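You operate a simulated robot arm through the tools that you are given. There is no shell and no other tool. Be economical: measure what you need, move in short steps, check, and stop when the job is done.

Carry out the task below with a simulated robot arm. There is one attempt and no reset: what you move stays moved.

Task
Put the cherry issue card from the store bench top in the white lot twenty-seven carton.
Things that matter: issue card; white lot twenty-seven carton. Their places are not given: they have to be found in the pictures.

It is judged by the outcome, as a careful person would: the job done as asked, and still so three seconds after it is handed in. It fails if anything else is knocked over, pushed out of place, dropped, spilled or broken.

Robot
A 7-joint arm with a two-finger parallel gripper, fixed in place. Base frame: the origin is at the foot of the arm, x ahead of it, y to its left, z up; the work surface is at about z = 0.9. Units: m, rad, N and s.
With the tool pointing down near the work surface it reaches from about 0.3 to 0.68 m from the base axis. Its first joint turns from -1.152 to 1.152 rad. Payload 1.57 kg.
Tool frame: the origin (TCP) lies between the finger pads and is the grasp point; the fingertips stand 0.03 m ahead of it; z points along the fingers, y is the line along which they close. The gripper opens to 0.11 m. The fingers are 0.024 m wide and 0.012 m thick; the gripper's body (0.048 by 0.112 m) begins 0.078 m behind the TCP.
Orientation is that of the tool frame in the base frame, as a unit quaternion [x, y, z, w]. With the fingers straight down and closing along the base's y, the tool's x points along the base's -x, its y along +y and its z along -z.

Tools
- The arm moves only by the tool drive_tool. Its argument "motion" is a list of rows, each a list of 7 numbers: the closure in counts, from 0 (fully open) to 255 (shut), then the shift along the tool's x, y, z in m, then the turn, a rotation vector about the tool's x, y, z in rad. In form: [[fingers, x, y, z, rx, ry, rz], ...]. A call has 1 to 8 rows; each row is the pose to reach, as a shift and turn from the pose commanded when the call began, along the tool's axes at that moment. Each row takes 0.2 s and may step no farther than 0.05 m and 0.15 rad from the row before; otherwise, or with a gripper value out of range, the whole call is refused. A pose out of reach is approached as far as the arm can. The call stops where the force on the tool passes 40 N (or 10 N more than at its start, if that is more) or the arm is blocked; 0.2 s more then pass. The fingers move at their own pace (about 0.108 m/s each) and stop on an object; they squeeze with about 25 N. The grip force told is the motor's: it shows also when the fingers shut on nothing. Time passes only in rows, and 0.2 s behind the last, so rows that repeat a pose let the fingers close. It gives the time, the measured TCP pose, the force on the tool (base axes), the opening and the grip force at its end, in the units of the frame above (readings bear some noise), and new pictures: "show" is both (left out), scene, wrist or none.
- Cameras (640 x 400 px; columns grow to the right, rows downward): "scene" is fixed at [0.1656, -0.3943, 1.4112]; the picture's right is [0.73, -0.68, 0.00], its down [-0.31, -0.34, -0.89] and it looks along [0.60, 0.65, -0.46] (base axes); focal length 318 px, centre (320, 200). "wrist" rides on the gripper at [-0.036, 0, -0.08] in the tool frame; the picture's right is [0.00, -1.00, 0.00], its down [0.97, 0.00, -0.24] and it looks along [0.24, 0.00, 0.97] (tool axes); focal length 218 px, centre (320, 200).
- probe_pixels(camera, pixels): for up to 12 pixels [column, row] of the newest picture of that camera ("zoom" is the newest enlarged one), the place [x, y, z] in the base frame of the surface seen there, good to about 0.002 m, but the place of the scene camera against the robot may be out by one fixed shift of up to 0.012 m in any direction. The clock stands still meanwhile.
- close_up(camera, box): a new picture of the part [left, top, right, bottom] of that camera's present view, enlarged. The clock stands still meanwhile.
- sign_off(): hands the job in; it is judged then, once.

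Go step by step. Measure first, check grasps and placings, and put right what went wrong. The budget is 60 turns and 120 pictures, counting those below and the enlarged ones. Unless the task says otherwise, let go and move clear before handing in, and close with one line.

The tools are called after ">>>" by a JSON object that holds its "api" and its "payload". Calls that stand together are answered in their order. drive_tool: Moves the arm, as the interface text tells. Its arguments: {"type":"object","properties":{"motion":{"type":"array","items":{"type":"array","items":{"type":"number"}}},"show":{"type":"string","enum":["both","scene","wrist","none"]}},"required":["motion"]} The other tools are called the same way: probe_pixels (camera, pixels) gives the place of the surface under pixels of a picture; close_up (camera, box) takes an enlarged picture of a part of a camera's view; sign_off () hands the job in.

At the start:

```text
t: 0.0
position: [0.4196, 0.1626, 1.2157]
ee_rot: [0.0, 1.0, 0.0, 0.0]
contact_force: [0.5, 0.4, -0.5]
finger_gap: 0.1103
grasp_force: 0.0
```

scene: 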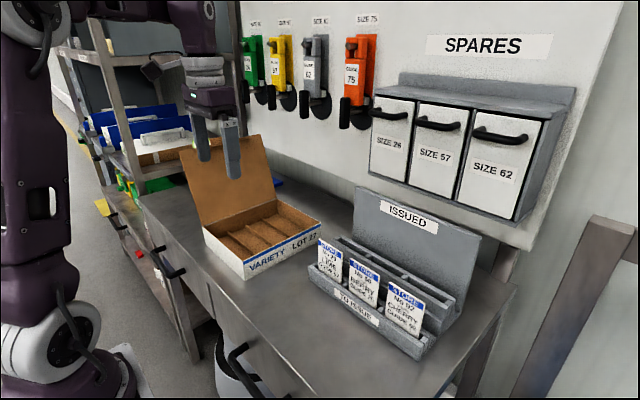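
wrist: 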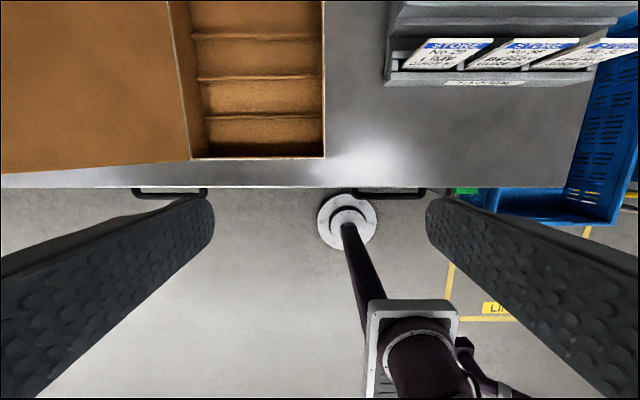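

The scene shows three cards in the near slot of a grey rack (around pixels 330-405, 260-310), the right one reading "CHERRY", and the open carton "VARIETY LOT 27" at about (260,230). I'll enlarge and measure both.

>>> {"api": "close_up", "payload": {"camera": "scene", "box": [300, 180, 490, 360]}}

>>> {"api": "probe_pixels", "payload": {"camera": "scene", "pixels": [[390, 282], [425, 299], [385, 325], [415, 336], [405, 310], [248, 272], [320, 228], [205, 232], [278, 200], [260, 240], [290, 225], [235, 250]]}}

>>> {"api": "close_up", "payload": {"camera": "wrist", "box": [380, 0, 640, 110]}}

```text
2.22 times, centred on (395, 270) of scene
```

zoom: 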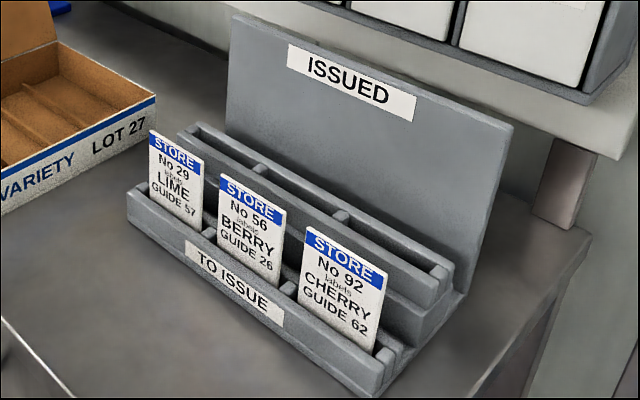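

```text
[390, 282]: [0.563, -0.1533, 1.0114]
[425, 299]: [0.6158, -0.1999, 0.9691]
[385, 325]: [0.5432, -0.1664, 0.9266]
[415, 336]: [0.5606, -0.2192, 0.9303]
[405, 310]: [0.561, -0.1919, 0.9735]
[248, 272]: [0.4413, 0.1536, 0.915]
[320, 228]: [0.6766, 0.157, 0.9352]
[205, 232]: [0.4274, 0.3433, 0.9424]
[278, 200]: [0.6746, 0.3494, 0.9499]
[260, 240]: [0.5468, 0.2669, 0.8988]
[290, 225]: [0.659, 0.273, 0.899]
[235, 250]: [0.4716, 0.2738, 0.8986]
```

```text
2.46 times, centred on (510, 55) of wrist
```

zoom: 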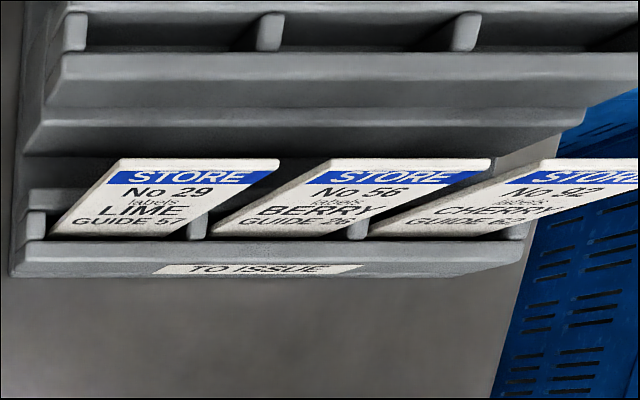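

The cherry card is the one nearest the right end, standing upright facing -x. I'll measure its edges and the steps behind it more closely.

>>> {"api": "close_up", "payload": {"camera": "scene", "box": [360, 260, 480, 360]}}

>>> {"api": "probe_pixels", "payload": {"camera": "wrist", "pixels": [[622, 41], [600, 41], [590, 47], [560, 60], [480, 40], [440, 54], [450, 85], [470, 64], [450, 50], [530, 94], [560, 40], [500, 58]]}}

```text
4.00 times, centred on (420, 310) of scene
```

zoom: 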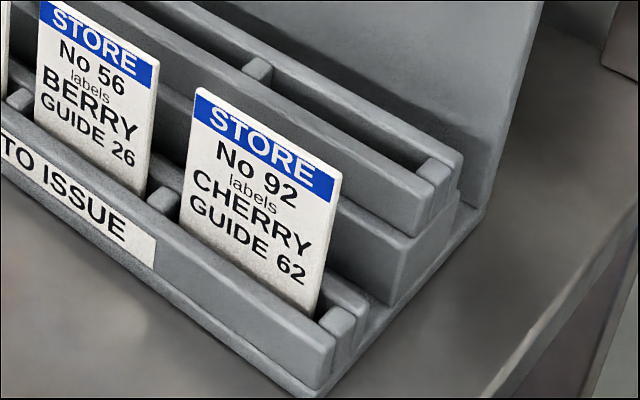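

```text
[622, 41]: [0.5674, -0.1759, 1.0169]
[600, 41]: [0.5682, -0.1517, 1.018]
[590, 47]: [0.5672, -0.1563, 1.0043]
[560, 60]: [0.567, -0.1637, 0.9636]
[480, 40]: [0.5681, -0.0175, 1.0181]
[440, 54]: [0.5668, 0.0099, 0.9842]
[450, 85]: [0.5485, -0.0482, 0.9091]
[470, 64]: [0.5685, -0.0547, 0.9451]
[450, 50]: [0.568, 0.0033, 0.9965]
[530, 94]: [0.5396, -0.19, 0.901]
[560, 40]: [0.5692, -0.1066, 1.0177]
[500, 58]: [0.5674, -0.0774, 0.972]
```

>>> {"api": "probe_pixels", "payload": {"camera": "zoom", "pixels": [[200, 92], [338, 176], [318, 312], [186, 215], [270, 135], [341, 182], [345, 225], [400, 255], [390, 195], [360, 305], [250, 260], [165, 200]]}}

>>> {"api": "probe_pixels", "payload": {"camera": "wrist", "pixels": [[430, 25], [430, 35], [430, 45], [430, 58], [392, 55], [470, 20], [400, 70], [394, 90], [596, 85], [590, 95], [618, 45], [620, 60]]}}

```text
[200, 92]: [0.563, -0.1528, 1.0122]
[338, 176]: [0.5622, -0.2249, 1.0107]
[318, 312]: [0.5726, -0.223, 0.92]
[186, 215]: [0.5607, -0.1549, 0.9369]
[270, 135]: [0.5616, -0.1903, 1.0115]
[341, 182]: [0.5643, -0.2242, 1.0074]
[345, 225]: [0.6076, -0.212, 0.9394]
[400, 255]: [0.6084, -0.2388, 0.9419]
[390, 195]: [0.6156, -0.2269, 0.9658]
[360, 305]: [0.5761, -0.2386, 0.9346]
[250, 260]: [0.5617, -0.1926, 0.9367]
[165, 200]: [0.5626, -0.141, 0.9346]
```

```text
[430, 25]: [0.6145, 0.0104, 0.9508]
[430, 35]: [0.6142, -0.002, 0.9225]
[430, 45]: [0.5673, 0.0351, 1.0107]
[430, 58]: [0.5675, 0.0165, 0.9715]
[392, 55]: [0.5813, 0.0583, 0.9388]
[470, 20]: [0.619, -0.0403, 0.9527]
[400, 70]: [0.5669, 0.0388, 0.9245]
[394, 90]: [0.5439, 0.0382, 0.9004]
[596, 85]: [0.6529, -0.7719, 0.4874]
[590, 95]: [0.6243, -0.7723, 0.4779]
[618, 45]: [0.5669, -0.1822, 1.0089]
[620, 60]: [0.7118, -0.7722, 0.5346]
```

Wrist readings put the cherry card's face at x≈0.567, y from -0.152 to -0.225, top z≈1.018; the scene is shifted about -0.005 in x and z. Before moving, I'll check clearance of the panel, cabinet and carton details.

>>> {"api": "probe_pixels", "payload": {"camera": "scene", "pixels": [[372, 170], [505, 215], [500, 135], [470, 238], [360, 190], [345, 120], [190, 150], [262, 138], [225, 195], [262, 222], [250, 232], [237, 240]]}}

>>> {"api": "probe_pixels", "payload": {"camera": "wrist", "pixels": [[260, 15], [260, 36], [260, 39], [260, 55], [260, 76], [260, 95], [260, 116], [260, 135], [260, 157], [323, 100], [190, 157], [172, 50]]}}

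```text
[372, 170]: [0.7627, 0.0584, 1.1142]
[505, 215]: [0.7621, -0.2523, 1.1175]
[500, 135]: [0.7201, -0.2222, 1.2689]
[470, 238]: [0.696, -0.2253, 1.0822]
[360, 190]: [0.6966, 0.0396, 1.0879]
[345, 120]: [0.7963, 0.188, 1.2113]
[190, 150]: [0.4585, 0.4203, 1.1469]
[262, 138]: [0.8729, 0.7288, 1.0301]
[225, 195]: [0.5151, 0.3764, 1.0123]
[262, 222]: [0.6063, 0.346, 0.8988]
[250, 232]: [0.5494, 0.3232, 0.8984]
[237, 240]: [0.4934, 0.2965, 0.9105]
```

```text
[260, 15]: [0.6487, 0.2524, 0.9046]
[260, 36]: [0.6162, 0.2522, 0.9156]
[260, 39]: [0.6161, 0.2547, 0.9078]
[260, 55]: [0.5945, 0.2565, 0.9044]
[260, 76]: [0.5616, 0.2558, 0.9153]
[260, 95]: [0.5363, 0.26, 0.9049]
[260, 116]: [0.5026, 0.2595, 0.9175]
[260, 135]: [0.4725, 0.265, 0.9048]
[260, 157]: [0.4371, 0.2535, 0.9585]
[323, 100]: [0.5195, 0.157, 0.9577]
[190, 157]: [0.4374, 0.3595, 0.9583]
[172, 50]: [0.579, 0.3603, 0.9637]
```

Everything is clear: panel and cabinet lie at x≥0.69, carton floor is 0.904 with low dividers (0.916) and walls 0.958. I move above the cherry card while turning the tool so the fingers close along x.

>>> {"api": "drive_tool", "payload": {"motion": [[100, -0.018, -0.044, 0, 0, 0, 0.14], [100, -0.037, -0.088, 0, 0, 0, 0.28], [100, -0.056, -0.132, 0, 0, 0, 0.42], [100, -0.074, -0.176, 0, 0, 0, 0.56], [100, -0.093, -0.22, 0, 0, 0, 0.7], [100, -0.112, -0.264, 0, 0, 0, 0.84], [100, -0.13, -0.308, 0, 0, 0, 0.98], [100, -0.149, -0.351, 0, 0, 0, 1.12]], "show": "none"}}

>>> {"api": "drive_tool", "payload": {"motion": [[100, 0, 0, 0, 0, 0, 0.15], [100, 0, 0, 0, 0, 0, 0.3], [100, 0, 0, 0, 0, 0, 0.4508], [100, 0, 0, 0, 0, 0, 0.4508]]}}

```text
t: 1.8
position: [0.5455, -0.1914, 1.213]
ee_rot: [0.522, 0.853, -0.001, -0.017]
contact_force: [-1.2, -1.0, -0.5]
finger_gap: 0.0667
grasp_force: 0.0
out of reach, approached as far as the arm can: row 8
```

```text
t: 2.8
position: [0.5454, -0.1894, 1.2112]
ee_rot: [0.708, 0.706, 0.0, -0.001]
contact_force: [1.9, 0.1, -0.6]
finger_gap: 0.0668
grasp_force: 0.0
```

scene: 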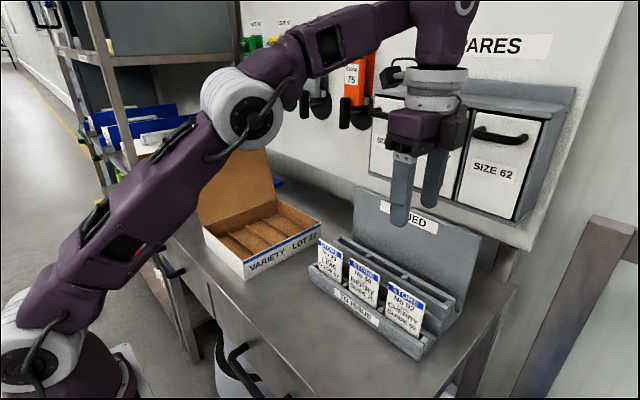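
wrist: 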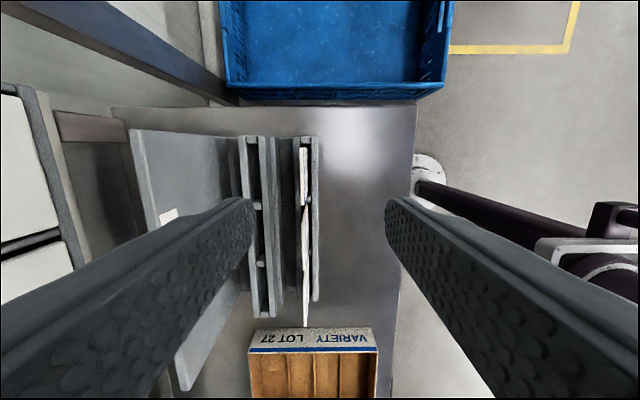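

The arm stopped at x=0.545 (out of reach at this height); the card's top edge is at about (303,150-200) in the wrist picture. I measure it from here and look closer.

>>> {"api": "close_up", "payload": {"camera": "wrist", "box": [260, 120, 350, 220]}}

>>> {"api": "probe_pixels", "payload": {"camera": "wrist", "pixels": [[303, 150], [303, 165], [303, 180], [303, 195], [310, 180], [318, 180], [291, 180], [300, 150], [306, 150]]}}

```text
4.00 times, centred on (305, 170) of wrist
```

zoom: 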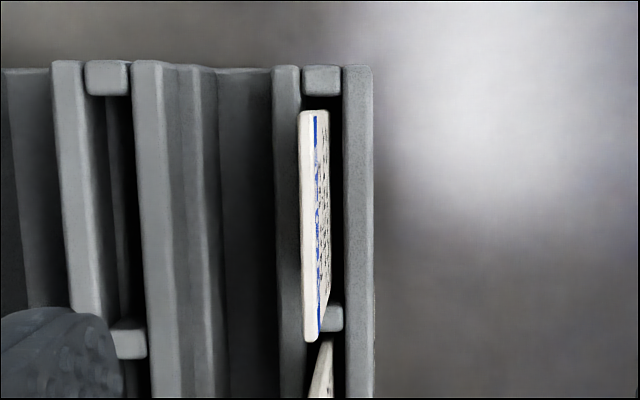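

```text
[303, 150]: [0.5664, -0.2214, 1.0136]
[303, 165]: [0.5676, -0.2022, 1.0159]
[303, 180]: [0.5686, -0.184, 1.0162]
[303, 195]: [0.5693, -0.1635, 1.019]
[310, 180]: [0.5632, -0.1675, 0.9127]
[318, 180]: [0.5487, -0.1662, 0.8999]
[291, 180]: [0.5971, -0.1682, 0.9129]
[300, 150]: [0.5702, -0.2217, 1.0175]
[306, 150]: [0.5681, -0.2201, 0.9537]
```

The card's top edge spans x≈0.566–0.571, y -0.152..-0.224. I narrow the fingers and descend partway first to check alignment.

>>> {"api": "drive_tool", "payload": {"motion": [[153, 0, 0, 0.04, 0, 0, 0], [153, 0, 0, 0.08, 0, 0, 0], [153, 0, 0, 0.115, 0, 0, 0], [153, 0, 0, 0.115, 0, 0, 0]]}}

```text
t: 3.8
position: [0.5473, -0.1899, 1.0966]
ee_rot: [0.707, 0.707, 0.001, 0.0]
contact_force: [0.1, -0.3, -0.6]
finger_gap: 0.044
grasp_force: 0.0
```

scene: 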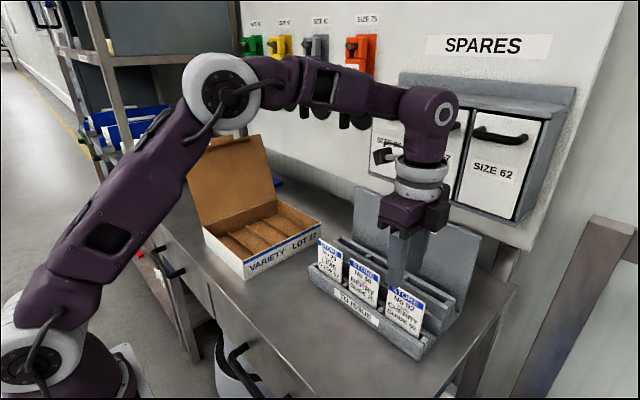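
wrist: 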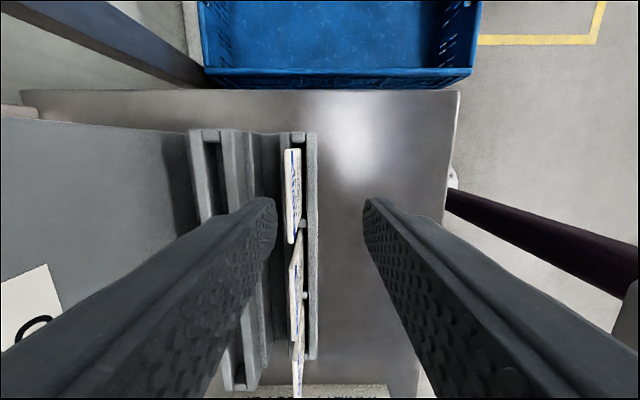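

Now x=0.547 with tips 5 cm above the card; I shift +0.022 in x and check that the card lies midway between the fingers.

>>> {"api": "drive_tool", "payload": {"motion": [[153, 0.001, 0.0217, 0, 0, 0, 0], [153, 0.001, 0.0217, 0.03, 0, 0, 0], [153, 0.001, 0.0217, 0.03, 0, 0, 0]]}}

>>> {"api": "probe_pixels", "payload": {"camera": "wrist", "pixels": [[313, 160], [315, 190], [316, 220], [320, 170], [318, 200]]}}

```text
t: 4.6
position: [0.568, -0.1879, 1.0664]
ee_rot: [0.707, 0.707, 0.0, 0.001]
contact_force: [-0.7, 0.3, 0.0]
finger_gap: 0.0442
grasp_force: 0.0
```

scene: 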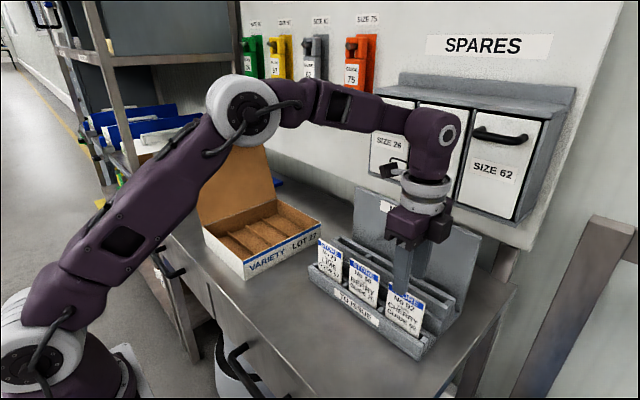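
wrist: 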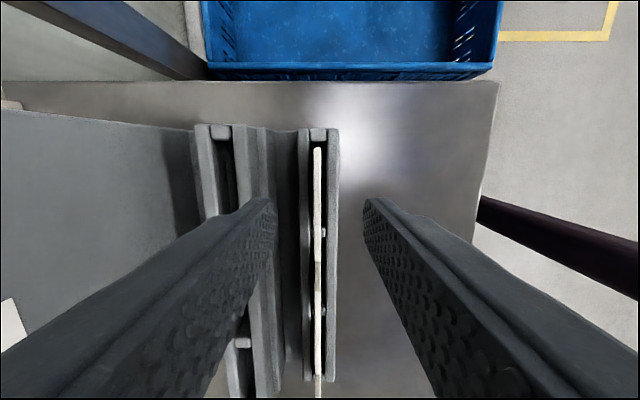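

```text
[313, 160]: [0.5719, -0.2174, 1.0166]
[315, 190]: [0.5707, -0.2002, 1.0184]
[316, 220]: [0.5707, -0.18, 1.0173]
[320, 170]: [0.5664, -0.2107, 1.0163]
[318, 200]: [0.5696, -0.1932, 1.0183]
```

The card (x≈0.566–0.572) sits centred between the fingers. I descend to TCP z≈1.004 and close.

>>> {"api": "drive_tool", "payload": {"motion": [[153, 0, 0.001, 0.03, 0, 0, 0], [153, 0, 0.001, 0.062, 0, 0, 0], [153, 0, 0.001, 0.062, 0, 0, 0], [255, 0, 0.001, 0.062, 0, 0, 0], [255, 0, 0.001, 0.062, 0, 0, 0], [255, 0, 0.001, 0.062, 0, 0, 0]]}}

```text
t: 6.0
position: [0.5682, -0.1889, 1.0055]
ee_rot: [0.707, 0.708, 0.0, 0.0]
contact_force: [0.1, -0.7, -0.4]
finger_gap: 0.0043
grasp_force: 24.8
```

scene: 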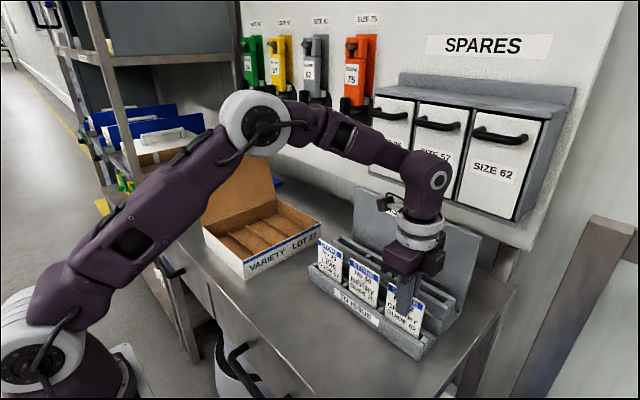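
wrist: 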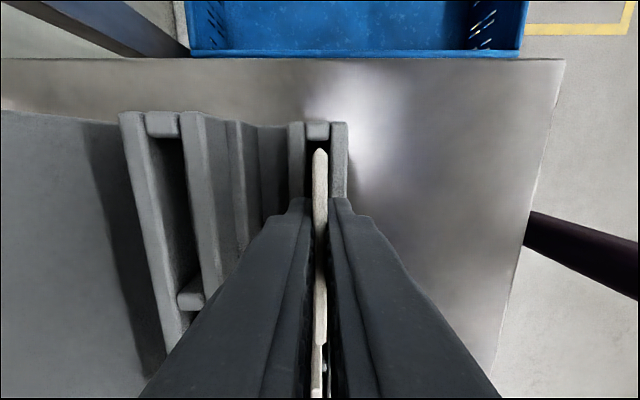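

The gap is 4.3 mm with 25 N grip, so the card is held. I lift straight up slowly out of the slot.

>>> {"api": "drive_tool", "payload": {"motion": [[255, 0, 0, -0.02, 0, 0, 0], [255, 0, 0, -0.045, 0, 0, 0], [255, 0, 0, -0.075, 0, 0, 0], [255, 0, 0, -0.105, 0, 0, 0], [255, 0, -0.015, -0.14, 0, 0, 0], [255, 0, -0.03, -0.16, 0, 0, 0]]}}

```text
t: 7.4
position: [0.5405, -0.1884, 1.1661]
ee_rot: [0.707, 0.707, -0.001, 0.0]
contact_force: [-0.5, 0.2, 0.1]
finger_gap: 0.0042
grasp_force: 24.7
```

scene: 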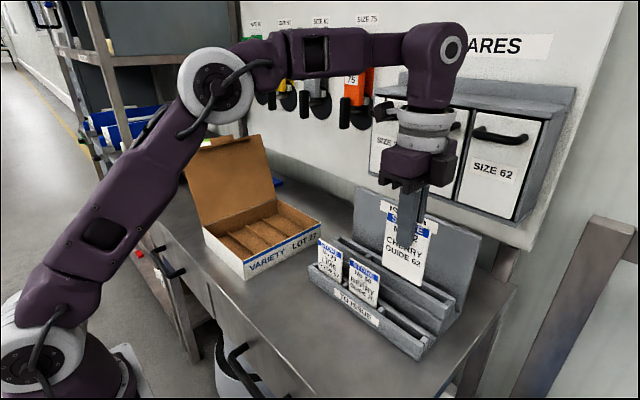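
wrist: 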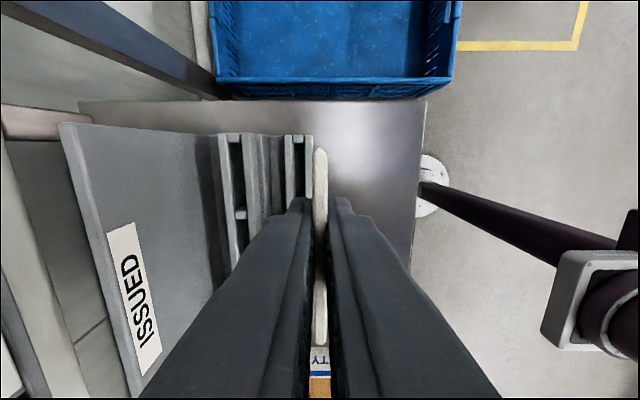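

The cherry card is out and held, the other two cards undisturbed. I carry it along +y toward the carton.

>>> {"api": "drive_tool", "payload": {"motion": [[255, 0.045, -0.005, 0, 0, 0, 0], [255, 0.093, -0.01, 0, 0, 0, 0], [255, 0.141, -0.015, 0, 0, 0, 0], [255, 0.189, -0.02, 0, 0, 0, 0], [255, 0.237, -0.02, 0, 0, 0, 0], [255, 0.285, -0.02, 0, 0, 0, 0], [255, 0.333, -0.02, 0, 0, 0, 0], [255, 0.38, -0.02, 0, 0, 0, 0]], "show": "none"}}

>>> {"api": "drive_tool", "payload": {"motion": [[255, 0.03, 0, 0, 0, 0, 0], [255, 0.058, 0, 0.01, 0, 0, 0], [255, 0.058, 0, 0.03, 0, 0, 0], [255, 0.058, 0, 0.03, 0, 0, 0]]}}

```text
t: 9.2
position: [0.5202, 0.1909, 1.1656]
ee_rot: [0.708, 0.706, 0.001, 0.0]
contact_force: [-0.1, -0.6, -1.0]
finger_gap: 0.0042
grasp_force: 24.3
```

```text
t: 10.2
position: [0.5203, 0.2509, 1.1347]
ee_rot: [0.707, 0.707, 0.0, 0.0]
contact_force: [0.0, -0.1, -0.6]
finger_gap: 0.0041
grasp_force: 24.7
```

scene: 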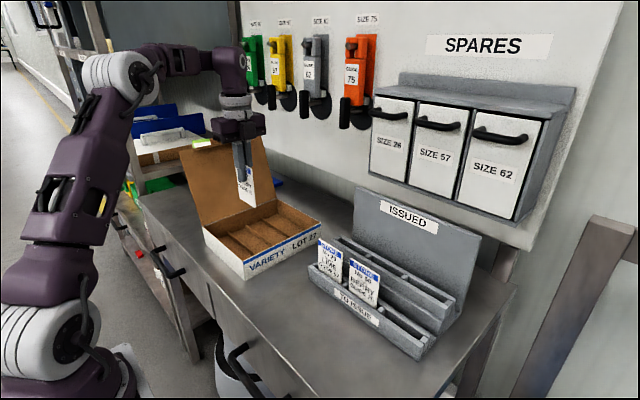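
wrist: 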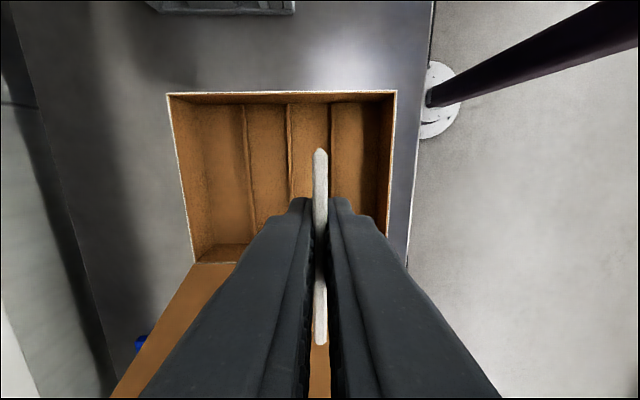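

The card hangs over the middle of the carton, clear of the lid. I tilt the tool about 0.6 rad so the card can be laid down gently rather than dropped on its edge.

>>> {"api": "drive_tool", "payload": {"motion": [[255, 0, 0, 0, -0.12, 0, 0], [255, 0, 0, 0, -0.24, 0, 0], [255, 0, 0, 0.02, -0.36, 0, 0], [255, 0, 0, 0.04, -0.48, 0, 0], [255, 0, 0, 0.06, -0.6, 0, 0], [255, 0, 0, 0.06, -0.6, 0, 0]]}}

>>> {"api": "close_up", "payload": {"camera": "scene", "box": [170, 100, 340, 290]}}

```text
t: 11.6
position: [0.5183, 0.2493, 1.0748]
ee_rot: [0.675, 0.676, 0.209, 0.208]
contact_force: [-0.1, 0.1, -0.7]
finger_gap: 0.0039
grasp_force: 25.3
```

scene: 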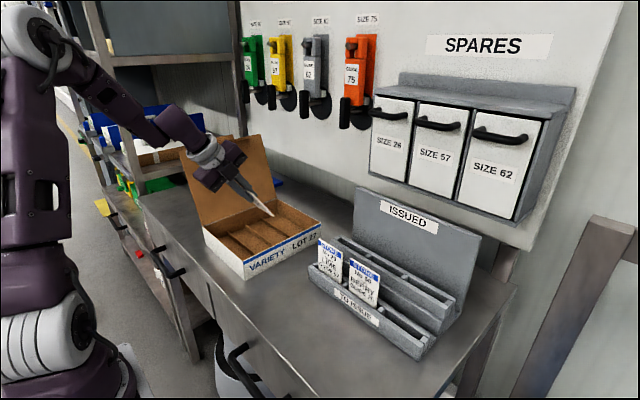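
wrist: 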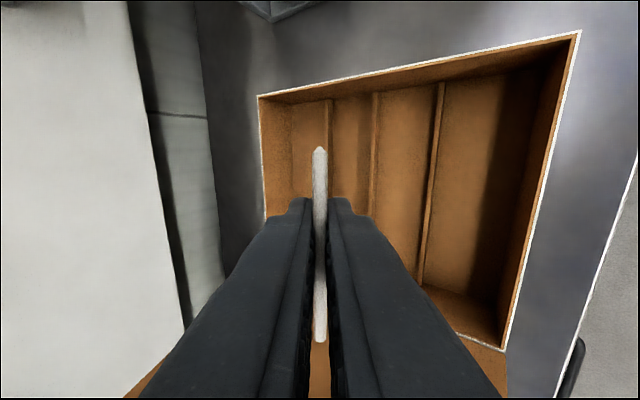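

```text
2.11 times, centred on (255, 195) of scene
```

zoom: 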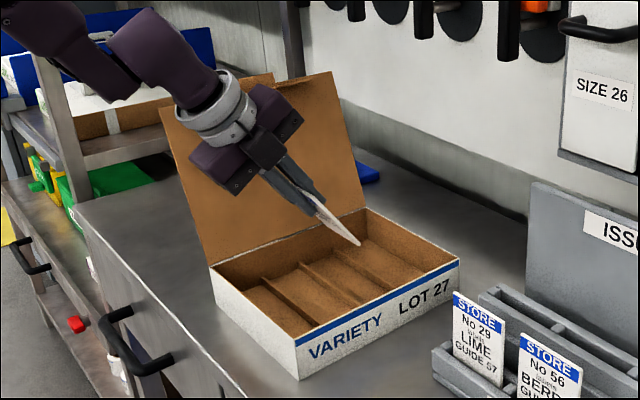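

The card points down into the carton, tip at about zoom (357,243). I measure it before lowering.

>>> {"api": "probe_pixels", "payload": {"camera": "zoom", "pixels": [[355, 241], [345, 231], [330, 215], [290, 180], [255, 200]]}}

```text
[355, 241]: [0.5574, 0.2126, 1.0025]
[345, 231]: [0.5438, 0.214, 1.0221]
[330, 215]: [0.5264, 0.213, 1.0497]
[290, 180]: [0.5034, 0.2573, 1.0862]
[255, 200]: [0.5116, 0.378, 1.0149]
```

The card tip is at about (0.563, 0.21–0.28, 1.007). I lower 0.09 m with a small +x shift so the bottom edge lands past the divider at x=0.562.

>>> {"api": "drive_tool", "payload": {"motion": [[255, 0, -0.013, 0.028, 0, 0, 0], [255, 0, -0.026, 0.055, 0, 0, 0], [255, 0, -0.0384, 0.0828, 0, 0, 0], [255, 0, -0.0384, 0.0828, 0, 0, 0]]}}

>>> {"api": "close_up", "payload": {"camera": "scene", "box": [170, 100, 340, 290]}}

```text
t: 12.6
position: [0.5549, 0.2501, 0.9926]
ee_rot: [0.676, 0.677, 0.207, 0.205]
contact_force: [-0.6, 0.9, -0.5]
finger_gap: 0.0044
grasp_force: 25.4
out of reach, approached as far as the arm can: row 1, 2, 3, 4
```

scene: 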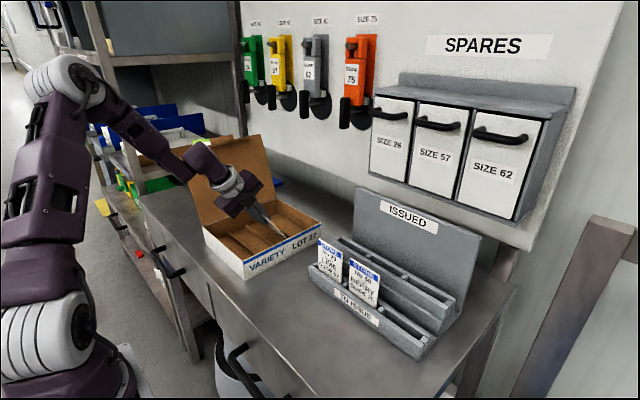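
wrist: 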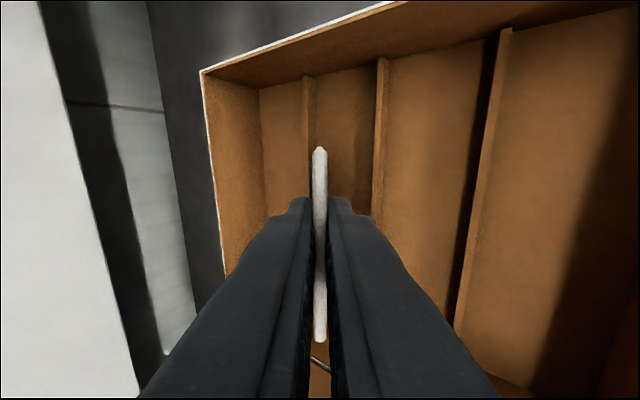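

```text
2.11 times, centred on (255, 195) of scene
```

zoom: 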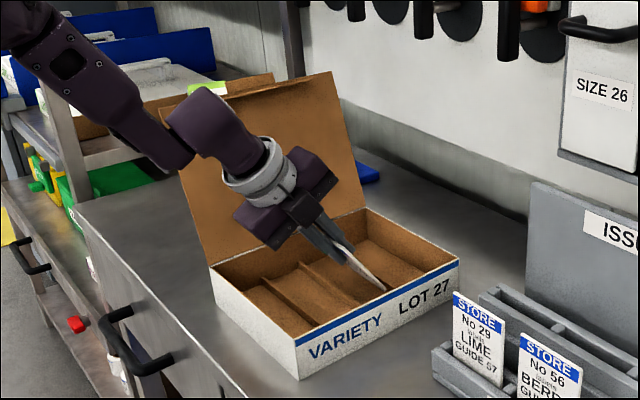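

The arm ended slightly farther out (x=0.555, z=0.993), the card tip is still about 1.5 cm over the floor. I lower a bit more.

>>> {"api": "drive_tool", "payload": {"motion": [[255, 0, -0.001, 0.008, 0, 0, 0], [255, 0, -0.002, 0.016, 0, 0, 0], [255, 0, -0.002, 0.016, 0, 0, 0]], "show": "wrist"}}

>>> {"api": "close_up", "payload": {"camera": "scene", "box": [200, 160, 340, 290]}}

>>> {"api": "probe_pixels", "payload": {"camera": "zoom", "pixels": [[383, 242], [378, 238], [370, 230], [390, 250], [395, 255]]}}

```text
t: 13.4
position: [0.5601, 0.2507, 0.9767]
ee_rot: [0.676, 0.676, 0.21, 0.205]
contact_force: [4.1, 5.5, 14.5]
finger_gap: 0.0051
grasp_force: 25.0
out of reach, approached as far as the arm can: row 1, 2, 3
```

wrist: 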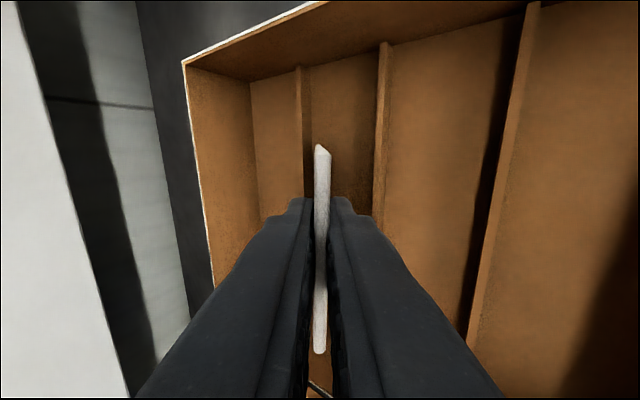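

```text
3.08 times, centred on (270, 225) of scene
```

zoom: 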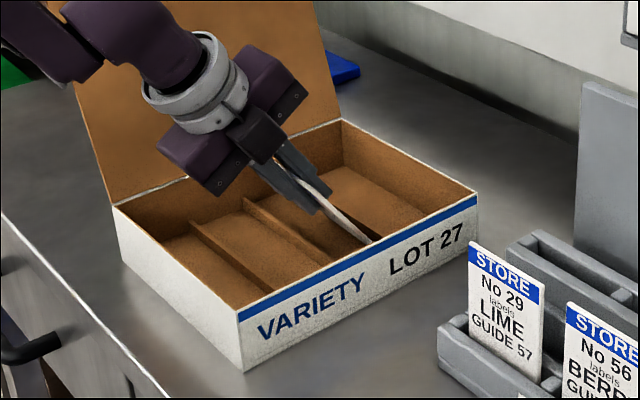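

```text
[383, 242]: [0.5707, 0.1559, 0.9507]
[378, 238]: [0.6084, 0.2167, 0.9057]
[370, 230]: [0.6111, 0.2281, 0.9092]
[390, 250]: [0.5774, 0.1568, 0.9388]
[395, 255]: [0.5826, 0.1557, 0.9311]
```

The card's edge touches the carton floor (14.5 N up). I ease off 3 mm and open the fingers partway so the card settles on the lower finger.

>>> {"api": "drive_tool", "payload": {"motion": [[255, 0, 0, -0.003, 0, 0, 0], [200, 0, 0, -0.003, 0, 0, 0], [160, 0, 0, -0.003, 0, 0, 0], [140, 0, 0, -0.003, 0, 0, 0], [140, 0, 0, -0.003, 0, 0, 0]], "show": "wrist"}}

>>> {"api": "close_up", "payload": {"camera": "scene", "box": [200, 160, 340, 290]}}

```text
t: 14.6
position: [0.5624, 0.2493, 0.975]
ee_rot: [0.671, 0.682, 0.222, 0.188]
contact_force: [0.1, 0.2, -0.5]
finger_gap: 0.0498
grasp_force: 0.1
out of reach, approached as far as the arm can: row 1
```

wrist: 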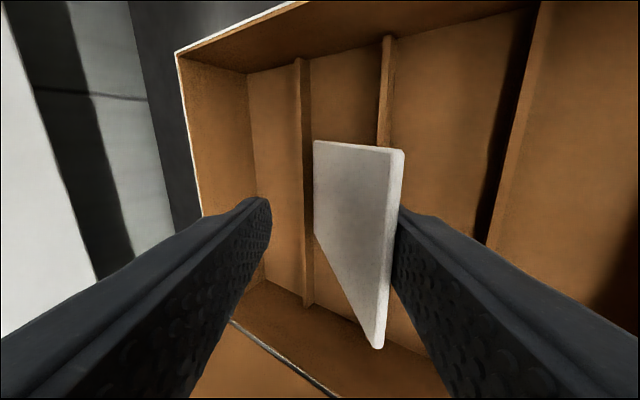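

```text
3.08 times, centred on (270, 225) of scene
```

zoom: 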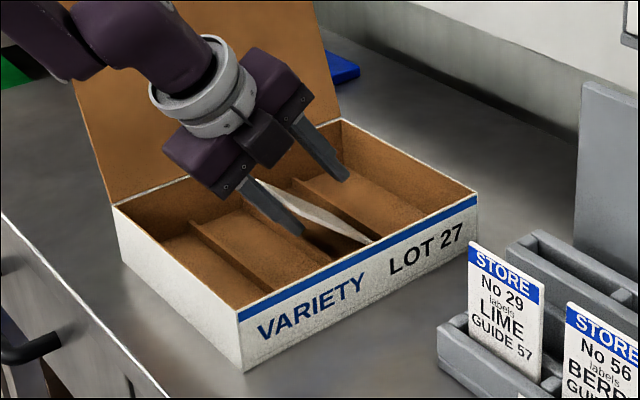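

The card now leans on the lower finger (wrist picture, around (350,230)), wholly inside the carton. I withdraw slowly along the tool axis to let it lie down.

>>> {"api": "drive_tool", "payload": {"motion": [[140, 0, 0, -0.015, 0, 0, 0], [140, 0, 0, -0.03, 0, 0, 0], [140, 0, 0, -0.045, 0, 0, 0], [140, 0, 0, -0.06, 0, 0, 0]], "show": "wrist"}}

>>> {"api": "close_up", "payload": {"camera": "scene", "box": [200, 160, 340, 290]}}

```text
t: 15.6
position: [0.5325, 0.2502, 1.0351]
ee_rot: [0.676, 0.678, 0.204, 0.204]
contact_force: [-0.8, 0.5, 0.7]
finger_gap: 0.0497
grasp_force: 0.1
out of reach, approached as far as the arm can: row 1, 2, 3, 4
```

wrist: 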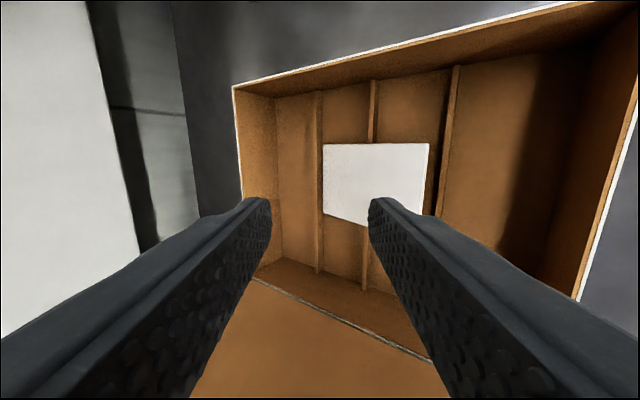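

```text
3.08 times, centred on (270, 225) of scene
```

zoom: 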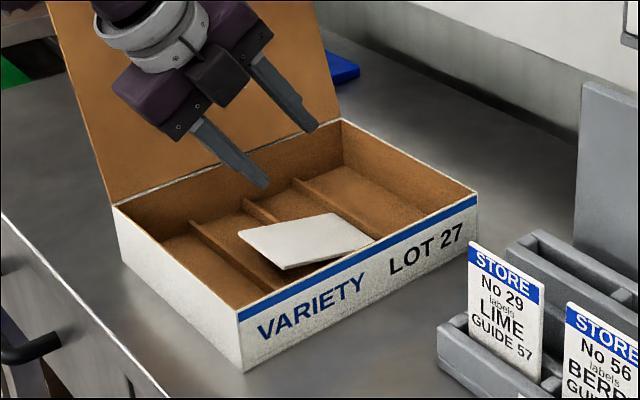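

The card lies flat in the carton on its dividers, untouched by the fingers. I move up and clear, then check once more.

>>> {"api": "drive_tool", "payload": {"motion": [[140, 0, 0.015, -0.03, 0.12, 0, 0], [140, 0, 0.03, -0.06, 0.24, 0, 0], [140, 0, 0.045, -0.09, 0.36, 0, 0], [140, 0, 0.055, -0.11, 0.48, 0, 0], [140, 0, 0.055, -0.11, 0.48, 0, 0]]}}

```text
t: 16.8
position: [0.5164, 0.2506, 1.157]
ee_rot: [0.706, 0.706, 0.043, 0.042]
contact_force: [0.2, 0.3, -0.7]
finger_gap: 0.0496
grasp_force: 0.1
```

scene: 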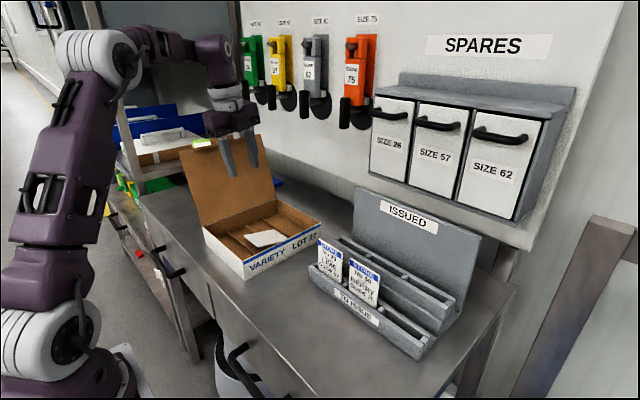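
wrist: 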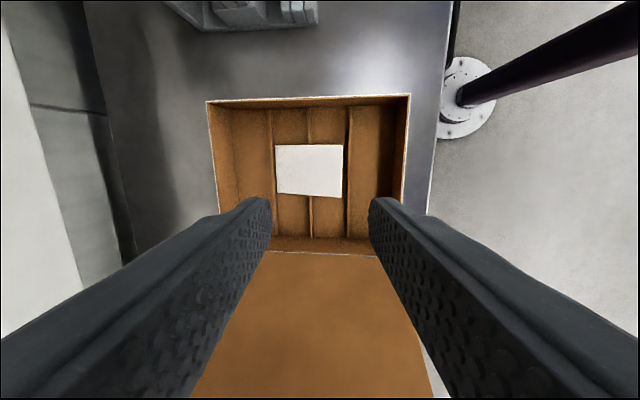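

The card lies inside the lot 27 carton (wrist (310,170)), the arm is clear, and the carton, rack and the other two cards are where they were. I hand in.

>>> {"api": "sign_off", "payload": {}}

```text
The job is handed in.
```

The cherry issue card (No 92) is lying flat, printed side down, in the white lot 27 carton. The arm is clear and nothing else was moved.
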